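You operate a simulated robot arm through the tools that you are given. There is no shell and no other tool. Be economical: measure what you need, move in short steps, check, and stop when the job is done.

Carry out the task below with a simulated robot arm. There is one attempt and no reset: what you move stays moved.

TASK
Put the pink peg from the middle of the stone top on the thermometer.
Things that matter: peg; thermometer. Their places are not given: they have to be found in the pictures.

It is judged by the outcome, as a careful person would: the job done as asked, and still so three seconds after it is handed in. It fails if anything else is knocked over, pushed out of place, dropped, spilled or broken.

THE ROBOT
A 7-joint arm with a two-finger parallel gripper, fixed in place. Base frame: the origin is at the foot of the arm, x ahead of it, y to its left, z up; the work surface is at about z = 0. Lengths are in cm, angles in degrees, forces in N, time in s.
With the tool pointing down near the work surface it reaches from about 24 to 62 cm from the base axis. Its first joint turns from -66.0 to 66.0 degrees. Payload 2.6 kg.
Tool frame: the origin (TCP) lies between the finger pads and is the grasp point; the fingertips stand 3 cm ahead of it; z points along the fingers, y is the line along which they close. The gripper opens to 9.4 cm. The fingers are 2.8 cm wide and 1 cm thick; the gripper's body (5 by 9.6 cm) begins 5.5 cm behind the TCP.
Orientation is that of the tool frame in the base frame, as [roll, pitch, yaw] about the fixed x, y, z axes, in that order (R = Rz(yaw) Ry(pitch) Rx(roll)). With the fingers straight down and closing along the base's y, the tool's x points along the base's -x, its y along +y and its z along -z.

THE INTERFACE
- The arm moves only by the tool drive_tool. Its argument "deltas" is text: rows parted by semicolons, each of 5 numbers parted by spaces: the shift along the base's x, y, z in units of 300 mm (1.0 is 300 mm), then the turn about the base's z in units of 60 degrees (1.0 is 60 degrees), then the closure in counts, from 0 (fully open) to 255 (shut). In form: dx dy dz spin grip; .... A call has 1 to 10 rows; each row is the pose to reach, as a shift and turn from the pose commanded when the call began. A call with a number of a shift or a turn outside -1 to 1 is refused whole. A row lasts 0.2 s, in which the tool goes at most 5 cm and 8.6 degrees; a call with a longer step from one row to the next is refused whole, and so is a gripper value outside its range. A pose out of reach is approached as far as the arm can. The call stops where the force on the tool passes 40 N (or 10 N more than at its start, if that is more) or the arm is blocked; 0.2 s more then pass. The fingers move at their own pace (about 7.2 cm/s each) and stop on an object; they squeeze with about 37 N. The grip force told is the motor's: it shows also when the fingers shut on nothing. Time passes only in rows, and 0.2 s behind the last, so rows that repeat a pose let the fingers close. It gives the time, the measured TCP pose, the force on the tool (base axes), the opening and the grip force at its end, in the units of the frame above (readings bear some noise).
- Cameras (640 x 400 px; columns grow to the right, rows downward): "scene" is fixed at [4.93, 44.88, 56.33]; the picture's right is [-0.59, -0.81, 0.00], its down [-0.47, 0.34, -0.81] and it looks along [0.65, -0.48, -0.58] (base axes); focal length 309 px, centre (320, 200). "wrist" rides on the gripper at [-3.7, 0, -5.8] in the tool frame; the picture's right is [0.00, -1.00, 0.00], its down [0.97, 0.00, -0.24] and it looks along [0.24, 0.00, 0.97] (tool axes); focal length 218 px, centre (320, 200).
- grab_frame(camera): a new picture of that camera. No time passes.
- measure_at(camera, pixels): for up to 12 pixels [column, row] of the newest picture of that camera ("zoom" is the newest enlarged one), the place [x, y, z] in the base frame of the surface seen there, good to about 0.3 cm. No time passes.
- inspect(camera, box): a new picture of the part [left, top, right, bottom] of that camera's present view, enlarged. No time passes.
- sign_off(): hands the job in; it is judged then, once.

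Work in short steps. Measure before you move; look again where a grasp or a placing could have gone wrong, and mend it. You have 60 turns and 20 pictures in all, the two below and enlarged ones among them. Open the gripper and draw the arm clear of the work before you hand the job in, unless the task says otherwise; then end with one line.

The tools are called after "Request:" as a command line: name --argument value ..., lists and objects as JSON in quotes. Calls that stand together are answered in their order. drive_tool: Moves the arm, as the interface text tells. Its arguments: {"type":"object","properties":{"deltas":{"type":"string"}},"required":["deltas"]} The other tools are called the same way: grab_frame (camera) takes a picture; measure_at (camera, pixels) gives the place of the surface under pixels of a picture; inspect (camera, box) takes an enlarged picture of a part of a camera's view; sign_off () hands the job in.

At the start:

```text
t: 0.0
tcp_pos: [36.83, 12.39, 27.31]
tcp_rot: [179.9, 0.0, -180.0]
contact_force: [-0.1, 1.0, -0.4]
grip_width: 9.37
finger_force: 0.0
```

scene: 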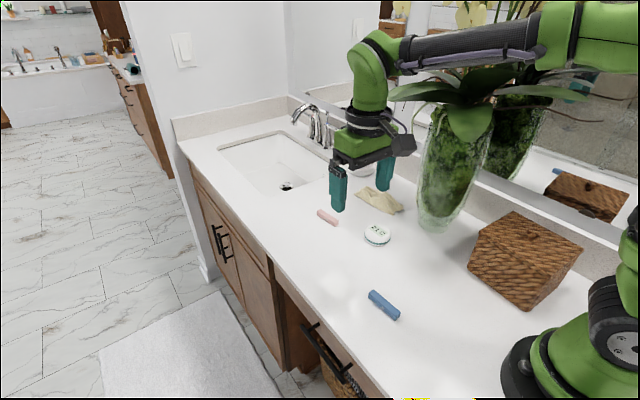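
wrist: 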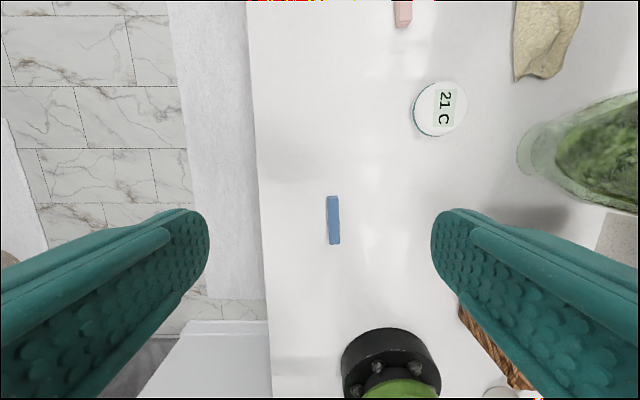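

The scene picture shows the pink peg near (327,217), the round thermometer at (377,235) and a blue peg at (384,305). I enlarge and measure them.

Request:
inspect --camera "scene" --box '[290, 180, 430, 268]'

Request:
measure_at --camera "scene" --pixels '[[320, 212], [327, 217], [335, 223], [377, 233], [366, 235], [388, 236], [377, 227], [377, 240], [350, 225], [380, 198]]'

```text
4.55 times, centred on (360, 224) of scene
```

zoom: 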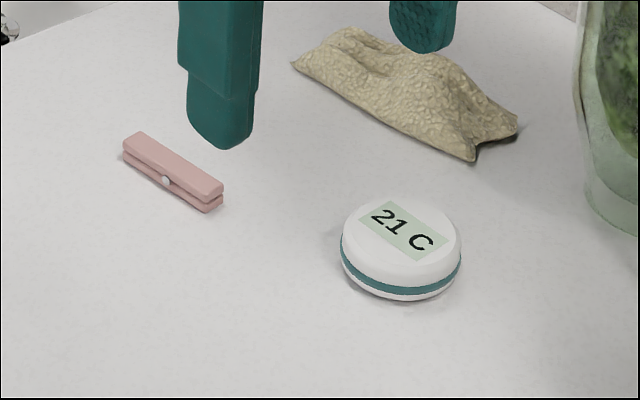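

```text
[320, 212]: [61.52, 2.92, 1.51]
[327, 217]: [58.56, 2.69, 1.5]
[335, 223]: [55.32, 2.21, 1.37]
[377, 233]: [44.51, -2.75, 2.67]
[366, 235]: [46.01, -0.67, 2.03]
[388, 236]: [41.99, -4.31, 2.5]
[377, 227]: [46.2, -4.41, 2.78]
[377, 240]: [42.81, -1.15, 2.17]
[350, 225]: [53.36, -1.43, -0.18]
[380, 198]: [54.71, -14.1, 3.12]
```

I measure the corners of the peg and the rim of the thermometer in the enlarged picture.

Request:
measure_at --camera "zoom" --pixels '[[140, 135], [127, 143], [220, 183], [207, 194], [170, 163], [165, 182], [400, 230], [350, 235], [455, 230], [400, 262], [385, 203], [200, 225]]'

```text
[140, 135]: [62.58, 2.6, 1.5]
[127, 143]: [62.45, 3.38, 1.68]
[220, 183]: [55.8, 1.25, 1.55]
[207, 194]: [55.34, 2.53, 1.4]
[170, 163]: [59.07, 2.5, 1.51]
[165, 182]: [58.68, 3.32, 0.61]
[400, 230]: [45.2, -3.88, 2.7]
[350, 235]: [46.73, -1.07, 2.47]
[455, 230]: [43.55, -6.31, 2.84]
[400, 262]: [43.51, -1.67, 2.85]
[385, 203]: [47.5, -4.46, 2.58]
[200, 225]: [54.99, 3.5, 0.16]
```

The peg centres at about (59.0, 2.4), with its axis about 9° from x. Next I check the leaves near the arm's way and refine the thermometer in the wrist view.

Request:
measure_at --camera "scene" --pixels '[[395, 95], [420, 92], [440, 85], [470, 120], [455, 100], [500, 78], [560, 90], [430, 150], [425, 220], [480, 265], [510, 215], [320, 130]]'

Request:
measure_at --camera "wrist" --pixels '[[416, 108], [463, 108], [440, 84], [438, 130], [440, 108], [395, 25], [409, 25], [403, 5]]'

```text
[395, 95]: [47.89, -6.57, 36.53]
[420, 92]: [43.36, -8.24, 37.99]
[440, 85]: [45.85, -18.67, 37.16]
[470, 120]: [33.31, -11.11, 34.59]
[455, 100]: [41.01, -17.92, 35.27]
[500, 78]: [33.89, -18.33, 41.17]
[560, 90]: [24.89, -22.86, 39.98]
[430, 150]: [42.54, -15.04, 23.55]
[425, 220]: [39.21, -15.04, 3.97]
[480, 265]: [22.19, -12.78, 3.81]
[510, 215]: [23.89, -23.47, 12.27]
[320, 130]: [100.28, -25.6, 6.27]
```

```text
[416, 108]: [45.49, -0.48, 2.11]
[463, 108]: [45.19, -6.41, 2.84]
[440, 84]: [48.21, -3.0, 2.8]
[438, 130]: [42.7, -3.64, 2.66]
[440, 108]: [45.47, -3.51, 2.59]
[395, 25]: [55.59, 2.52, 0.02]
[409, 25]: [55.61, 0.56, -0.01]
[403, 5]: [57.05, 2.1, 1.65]
```

Thermometer centre is about (45.4, -3.4), top at z 2.75; leaves hang at y < -6.5 near z 36, so the peg is clear of them. I move above the peg, lowering on the way.

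Request:
drive_tool --deltas "0.0925 -0.0417 -0.055 0.019 60; 0.185 -0.0833 -0.11 0.0375 60; 0.2775 -0.125 -0.165 0.056 60; 0.37 -0.1667 -0.22 0.075 60; 0.4625 -0.208 -0.275 0.094 60; 0.555 -0.25 -0.33 0.1125 60; 0.6475 -0.2917 -0.385 0.131 60; 0.74 -0.333 -0.44 0.15 60; 0.74 -0.333 -0.44 0.15 60"

Request:
grab_frame --camera "wrist"

Request:
grab_frame --camera "scene"

```text
t: 2.0
tcp_pos: [59.16, 2.46, 14.02]
tcp_rot: [180.0, 0.1, -171.0]
contact_force: [0.0, 0.6, 0.5]
grip_width: 7.2
finger_force: 0.0
```

```text
16 pictures are left
```

wrist: 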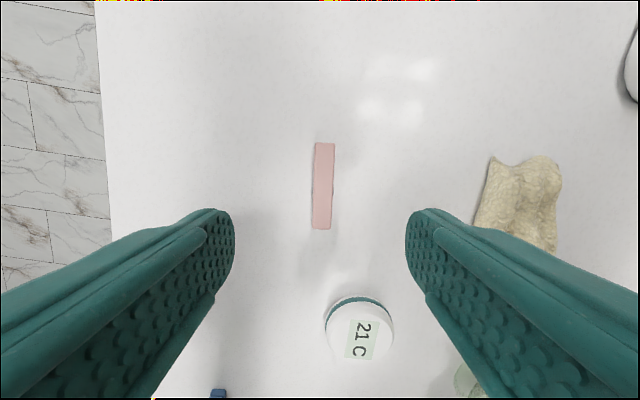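

```text
15 pictures are left
```

scene: 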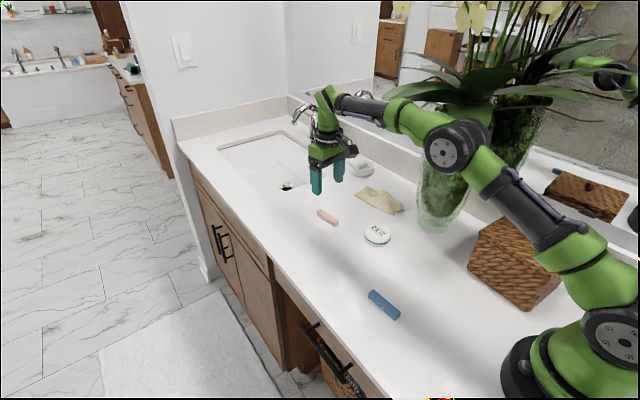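

The peg lies at columns 312–335, rows 143–229 of the wrist view. I measure it there.

Request:
measure_at --camera "wrist" --pixels '[[325, 145], [321, 227], [323, 186], [315, 186], [332, 186], [360, 330], [328, 335], [392, 333], [355, 300]]'

Request:
measure_at --camera "scene" --pixels '[[445, 150], [455, 115], [410, 100], [395, 88], [465, 110], [510, 95], [420, 85]]'

```text
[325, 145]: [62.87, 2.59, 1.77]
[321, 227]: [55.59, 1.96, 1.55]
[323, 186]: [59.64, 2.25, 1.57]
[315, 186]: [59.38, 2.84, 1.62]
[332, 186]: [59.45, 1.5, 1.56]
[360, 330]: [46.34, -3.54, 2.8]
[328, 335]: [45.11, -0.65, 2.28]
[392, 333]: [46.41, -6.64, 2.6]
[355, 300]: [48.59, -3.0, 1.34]
```

```text
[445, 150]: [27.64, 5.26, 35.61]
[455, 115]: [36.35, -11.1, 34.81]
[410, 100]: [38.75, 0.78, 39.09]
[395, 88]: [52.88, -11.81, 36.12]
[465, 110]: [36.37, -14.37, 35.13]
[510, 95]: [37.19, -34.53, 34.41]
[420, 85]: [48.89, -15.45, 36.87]
```

Peg centre is (59.2, 2.25), axis about 5.5° from x. I straighten the tool by -3.5° and go down to TCP z ≈ 3.6 (fingertips 0.6), then close.

Request:
drive_tool --deltas "0.001 -0.007 -0.08 -0.058 60; 0.001 -0.007 -0.16 -0.058 60; 0.001 -0.007 -0.24 -0.058 60; 0.001 -0.007 -0.30 -0.058 60; 0.001 -0.007 -0.346 -0.058 60; 0.001 -0.007 -0.346 -0.058 60"

Request:
grab_frame --camera "wrist"

```text
t: 3.4
tcp_pos: [58.92, 2.22, 3.69]
tcp_rot: [-180.0, 0.0, -174.5]
contact_force: [0.1, 0.4, -0.2]
grip_width: 7.21
finger_force: 0.0
```

```text
14 pictures are left
```

wrist: 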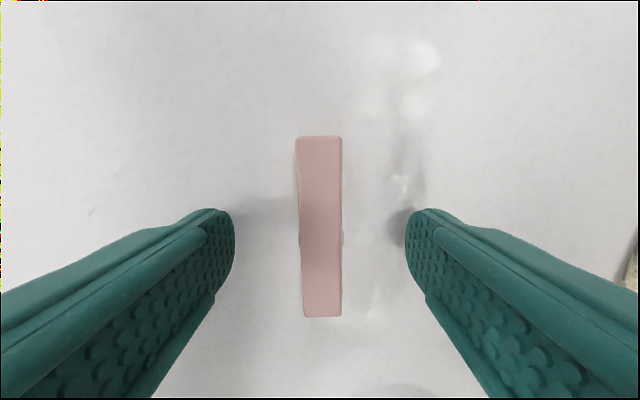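

The peg sits upright between the fingers, spanning rows 136–317. I close.

Request:
drive_tool --deltas "0 0 0 0 255; 0 0 0 0 255; 0 0 0 0 255; 0 0 0 0 255; 0 0 0 0 255"

```text
t: 4.6
tcp_pos: [59.02, 2.21, 3.74]
tcp_rot: [-179.9, 0.0, -174.4]
contact_force: [-0.2, 0.4, -0.1]
grip_width: 1.55
finger_force: 36.6
```

The fingers stopped at 1.55 cm with 36.6 N, so the peg is held. I lift it 6 cm and look.

Request:
drive_tool --deltas "0 0 0.05 0 255; 0 0 0.1 0 255; 0 0 0.15 0 255; 0 0 0.2 0 255; 0 0 0.2 0 255"

Request:
grab_frame --camera "wrist"

Request:
grab_frame --camera "scene"

```text
t: 5.8
tcp_pos: [59.06, 2.21, 9.78]
tcp_rot: [-180.0, -0.1, -174.5]
contact_force: [-0.4, 1.2, -0.3]
grip_width: 1.53
finger_force: 37.0
```

```text
13 pictures are left
```

wrist: 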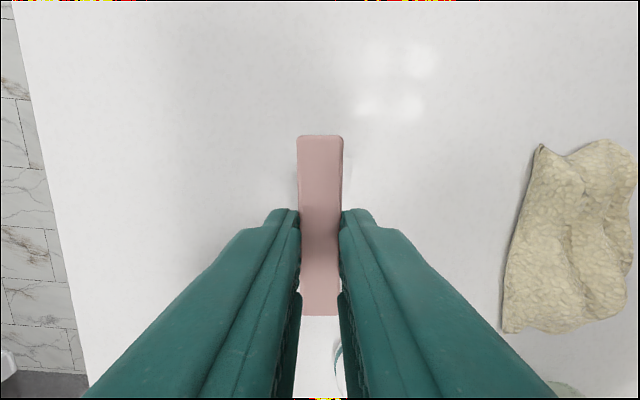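

```text
12 pictures are left
```

scene: 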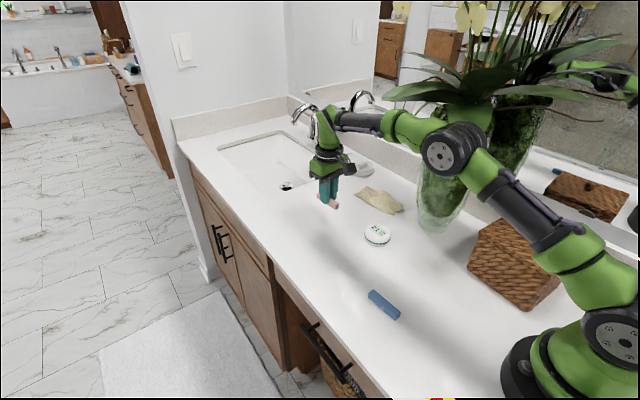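

The peg is held level. I go halfway toward the thermometer centre (45.4, -3.4) at this height, then check clearance to the leaves.

Request:
drive_tool --deltas "-0.09 -0.036 0 0 255; -0.18 -0.072 0 0 255; -0.27 -0.108 0 0 255; -0.27 -0.108 0 0 255"

Request:
grab_frame --camera "scene"

```text
t: 6.8
tcp_pos: [50.99, -1.17, 9.7]
tcp_rot: [180.0, 0.1, -174.5]
contact_force: [-0.5, -0.1, -0.5]
grip_width: 1.52
finger_force: 36.5
```

```text
11 pictures are left
```

scene: 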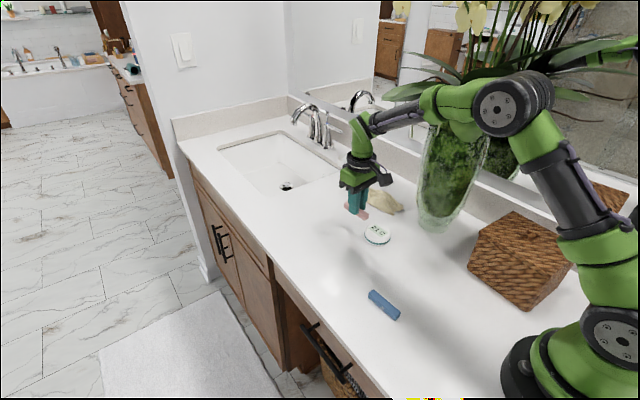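

Request:
measure_at --camera "scene" --pixels '[[430, 98], [450, 85], [465, 85], [500, 80], [540, 90], [400, 90], [415, 85], [460, 125], [445, 72], [550, 70], [390, 115]]'

Request:
inspect --camera "scene" --box '[340, 50, 580, 200]'

```text
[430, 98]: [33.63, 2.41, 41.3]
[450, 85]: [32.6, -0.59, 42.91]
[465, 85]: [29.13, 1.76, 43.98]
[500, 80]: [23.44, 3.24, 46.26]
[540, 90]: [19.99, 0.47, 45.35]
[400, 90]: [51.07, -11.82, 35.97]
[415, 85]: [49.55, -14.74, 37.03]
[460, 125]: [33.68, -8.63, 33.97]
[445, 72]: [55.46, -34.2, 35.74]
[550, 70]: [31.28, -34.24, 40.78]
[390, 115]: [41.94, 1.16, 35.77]
```

```text
2.67 times, centred on (460, 125) of scene
```

zoom: 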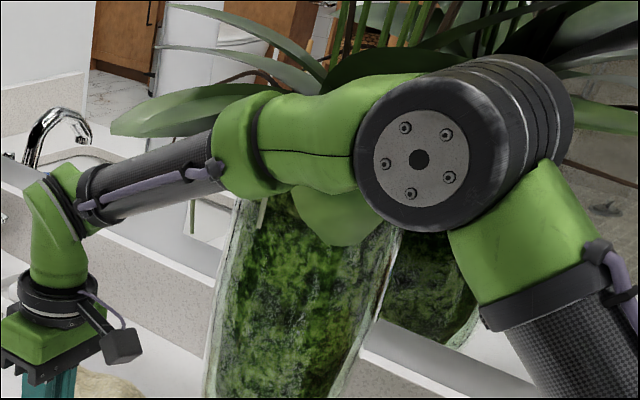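

The forearm's near face is at y ≈ 2 and leaves are at about y -8.6 to -11; the remaining base turn is under 3°. I move on slowly to above the thermometer.

Request:
drive_tool --deltas "-0.047 -0.016 0 0 255; -0.094 -0.032 0 0 255; -0.14 -0.048 0 0 255; -0.187 -0.065 0 0 255; -0.187 -0.065 0 0 255"

Request:
grab_frame --camera "wrist"

Request:
inspect --camera "scene" --box '[320, 60, 560, 260]'

```text
t: 8.0
tcp_pos: [45.44, -3.01, 9.75]
tcp_rot: [179.9, 0.0, -174.5]
contact_force: [-0.6, 0.1, -0.2]
grip_width: 1.53
finger_force: 36.9
```

```text
9 pictures are left
```

wrist: 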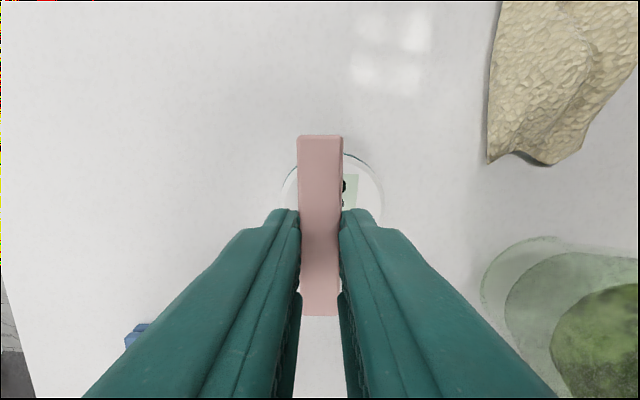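

```text
2.00 times, centred on (440, 160) of scene
```

zoom: 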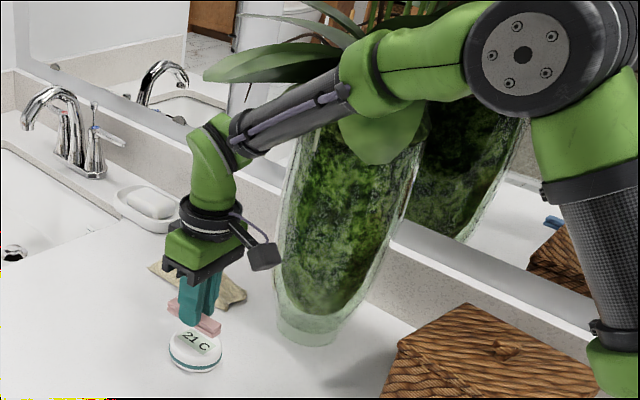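

The disc spans columns 281–383 under the peg at 320. I check its centre from its visible rim.

Request:
measure_at --camera "wrist" --pixels '[[362, 162], [380, 195], [285, 185], [290, 200], [372, 172], [350, 158]]'

```text
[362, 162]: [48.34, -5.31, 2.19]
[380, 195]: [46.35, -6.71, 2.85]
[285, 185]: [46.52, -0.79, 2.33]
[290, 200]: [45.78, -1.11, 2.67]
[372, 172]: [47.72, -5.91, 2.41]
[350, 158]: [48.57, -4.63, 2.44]
```

Disc centre comes out at about (45.5, -3.6). I shift 0.5 cm in -y and lower to TCP z ≈ 6.55, peg bottom just at the top face.

Request:
drive_tool --deltas "0.002 -0.017 -0.02 0 255; 0.002 -0.017 -0.05 0 255; 0.002 -0.017 -0.08 0 255; 0.002 -0.017 -0.095 0 255; 0.002 -0.017 -0.105 0 255; 0.002 -0.017 -0.105 0 255"

Request:
inspect --camera "scene" --box '[340, 195, 420, 245]'

```text
t: 9.4
tcp_pos: [45.41, -3.52, 6.48]
tcp_rot: [-180.0, 0.0, -174.5]
contact_force: [-0.2, 0.2, 0.4]
grip_width: 1.55
finger_force: 36.8
```

```text
8.00 times, centred on (380, 220) of scene
```

zoom: 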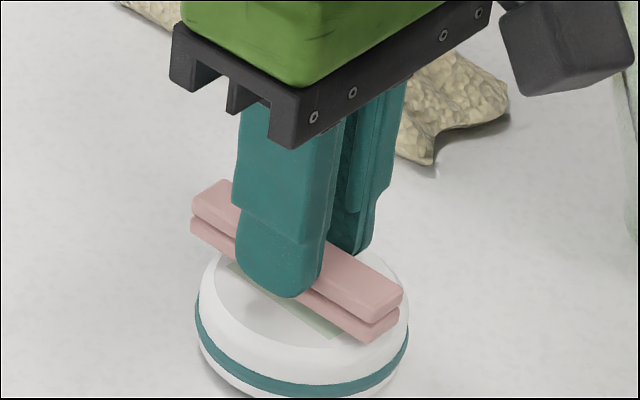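

There may be a hair of gap and no contact force yet (0.4 N). I lower a few millimetres in small steps.

Request:
drive_tool --deltas "0 0 -0.004 0 255; 0 0 -0.007 0 255; 0 0 -0.007 0 255"

```text
t: 10.2
tcp_pos: [45.46, -3.52, 6.26]
tcp_rot: [-180.0, 0.0, -174.5]
contact_force: [-0.7, 0.3, 0.4]
grip_width: 1.52
finger_force: 36.8
```

Request:
drive_tool --deltas "0 0 -0.004 0 255; 0 0 -0.007 0 255; 0 0 -0.007 0 255"

Request:
inspect --camera "scene" --box '[340, 195, 420, 245]'

```text
t: 11.0
tcp_pos: [45.5, -3.52, 6.34]
tcp_rot: [179.9, 0.2, -174.4]
contact_force: [-3.5, 0.4, 17.5]
grip_width: 1.52
finger_force: 37.4
```

```text
8.00 times, centred on (380, 220) of scene
```

zoom: 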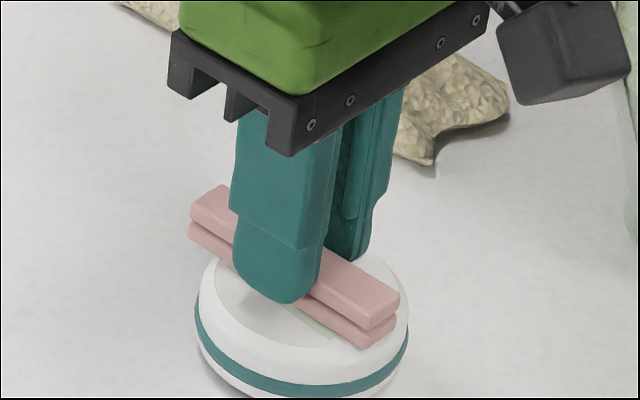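

The peg now touches (17.5 N up). I ease up about 1.5 mm, then open partly and let it settle.

Request:
drive_tool --deltas "0 0 0.005 0 255; 0 0 0.005 0 255; 0 0 0.005 0 130; 0 0 0.005 0 130; 0 0 0.005 0 130; 0 0 0.005 0 130"

Request:
inspect --camera "scene" --box '[340, 195, 420, 245]'

```text
t: 12.4
tcp_pos: [45.37, -3.49, 6.25]
tcp_rot: [180.0, -0.1, -174.6]
contact_force: [-0.2, -0.9, 0.4]
grip_width: 4.59
finger_force: 0.1
```

```text
8.00 times, centred on (380, 220) of scene
```

zoom: 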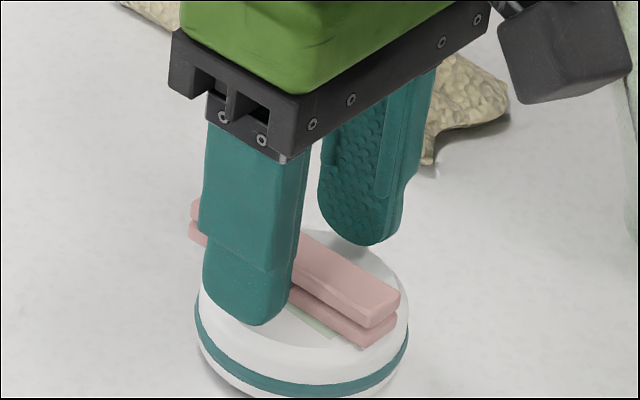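

The peg rests on the thermometer and the fingers are off it. I rise straight up 8 cm, then draw away toward +y, clear of the leaves.

Request:
drive_tool --deltas "0 0 0.05 0 130; 0 0 0.11 0 130; 0 0 0.18 0 130; 0 0 0.25 0 130; 0 0.1 0.3 0 60; 0 0.22 0.33 0 0; 0 0.34 0.36 0 0; 0 0.46 0.4 0 0; 0 0.46 0.4 0 0"

Request:
grab_frame --camera "scene"

Request:
inspect --camera "scene" --box '[340, 195, 420, 245]'

```text
t: 14.4
tcp_pos: [45.34, 10.53, 18.23]
tcp_rot: [-180.0, 0.1, -174.4]
contact_force: [0.7, 0.1, -0.1]
grip_width: 9.41
finger_force: 0.1
```

```text
4 pictures are left
```

scene: 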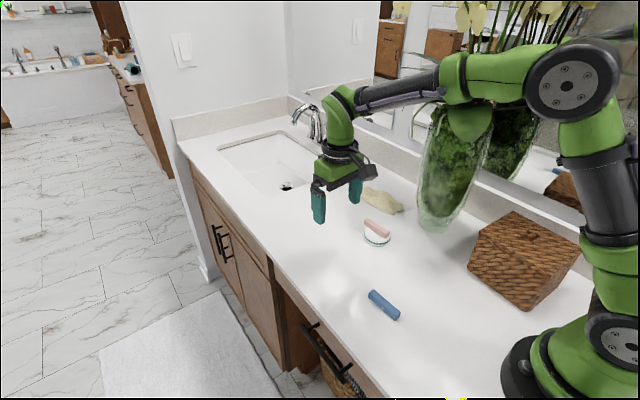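

```text
8.00 times, centred on (380, 220) of scene
```

zoom: 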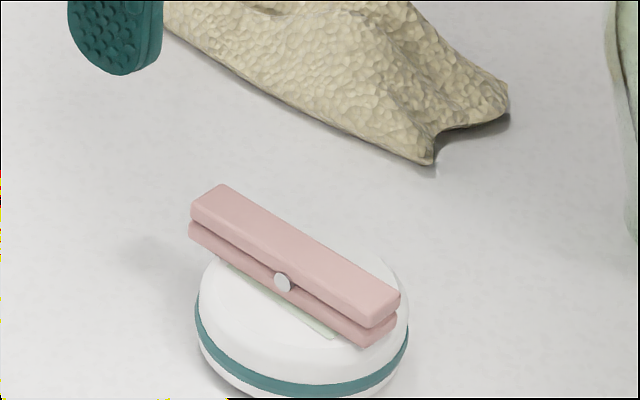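

The peg lies flat across the thermometer, at rest; nothing else moved, and the arm is clear with the gripper open. I hand the job in.

Request:
sign_off

```text
The job is handed in.
```

The pink peg is resting flat on top of the thermometer. In the last pictures nothing else had moved, and the gripper was open with the arm drawn clear.
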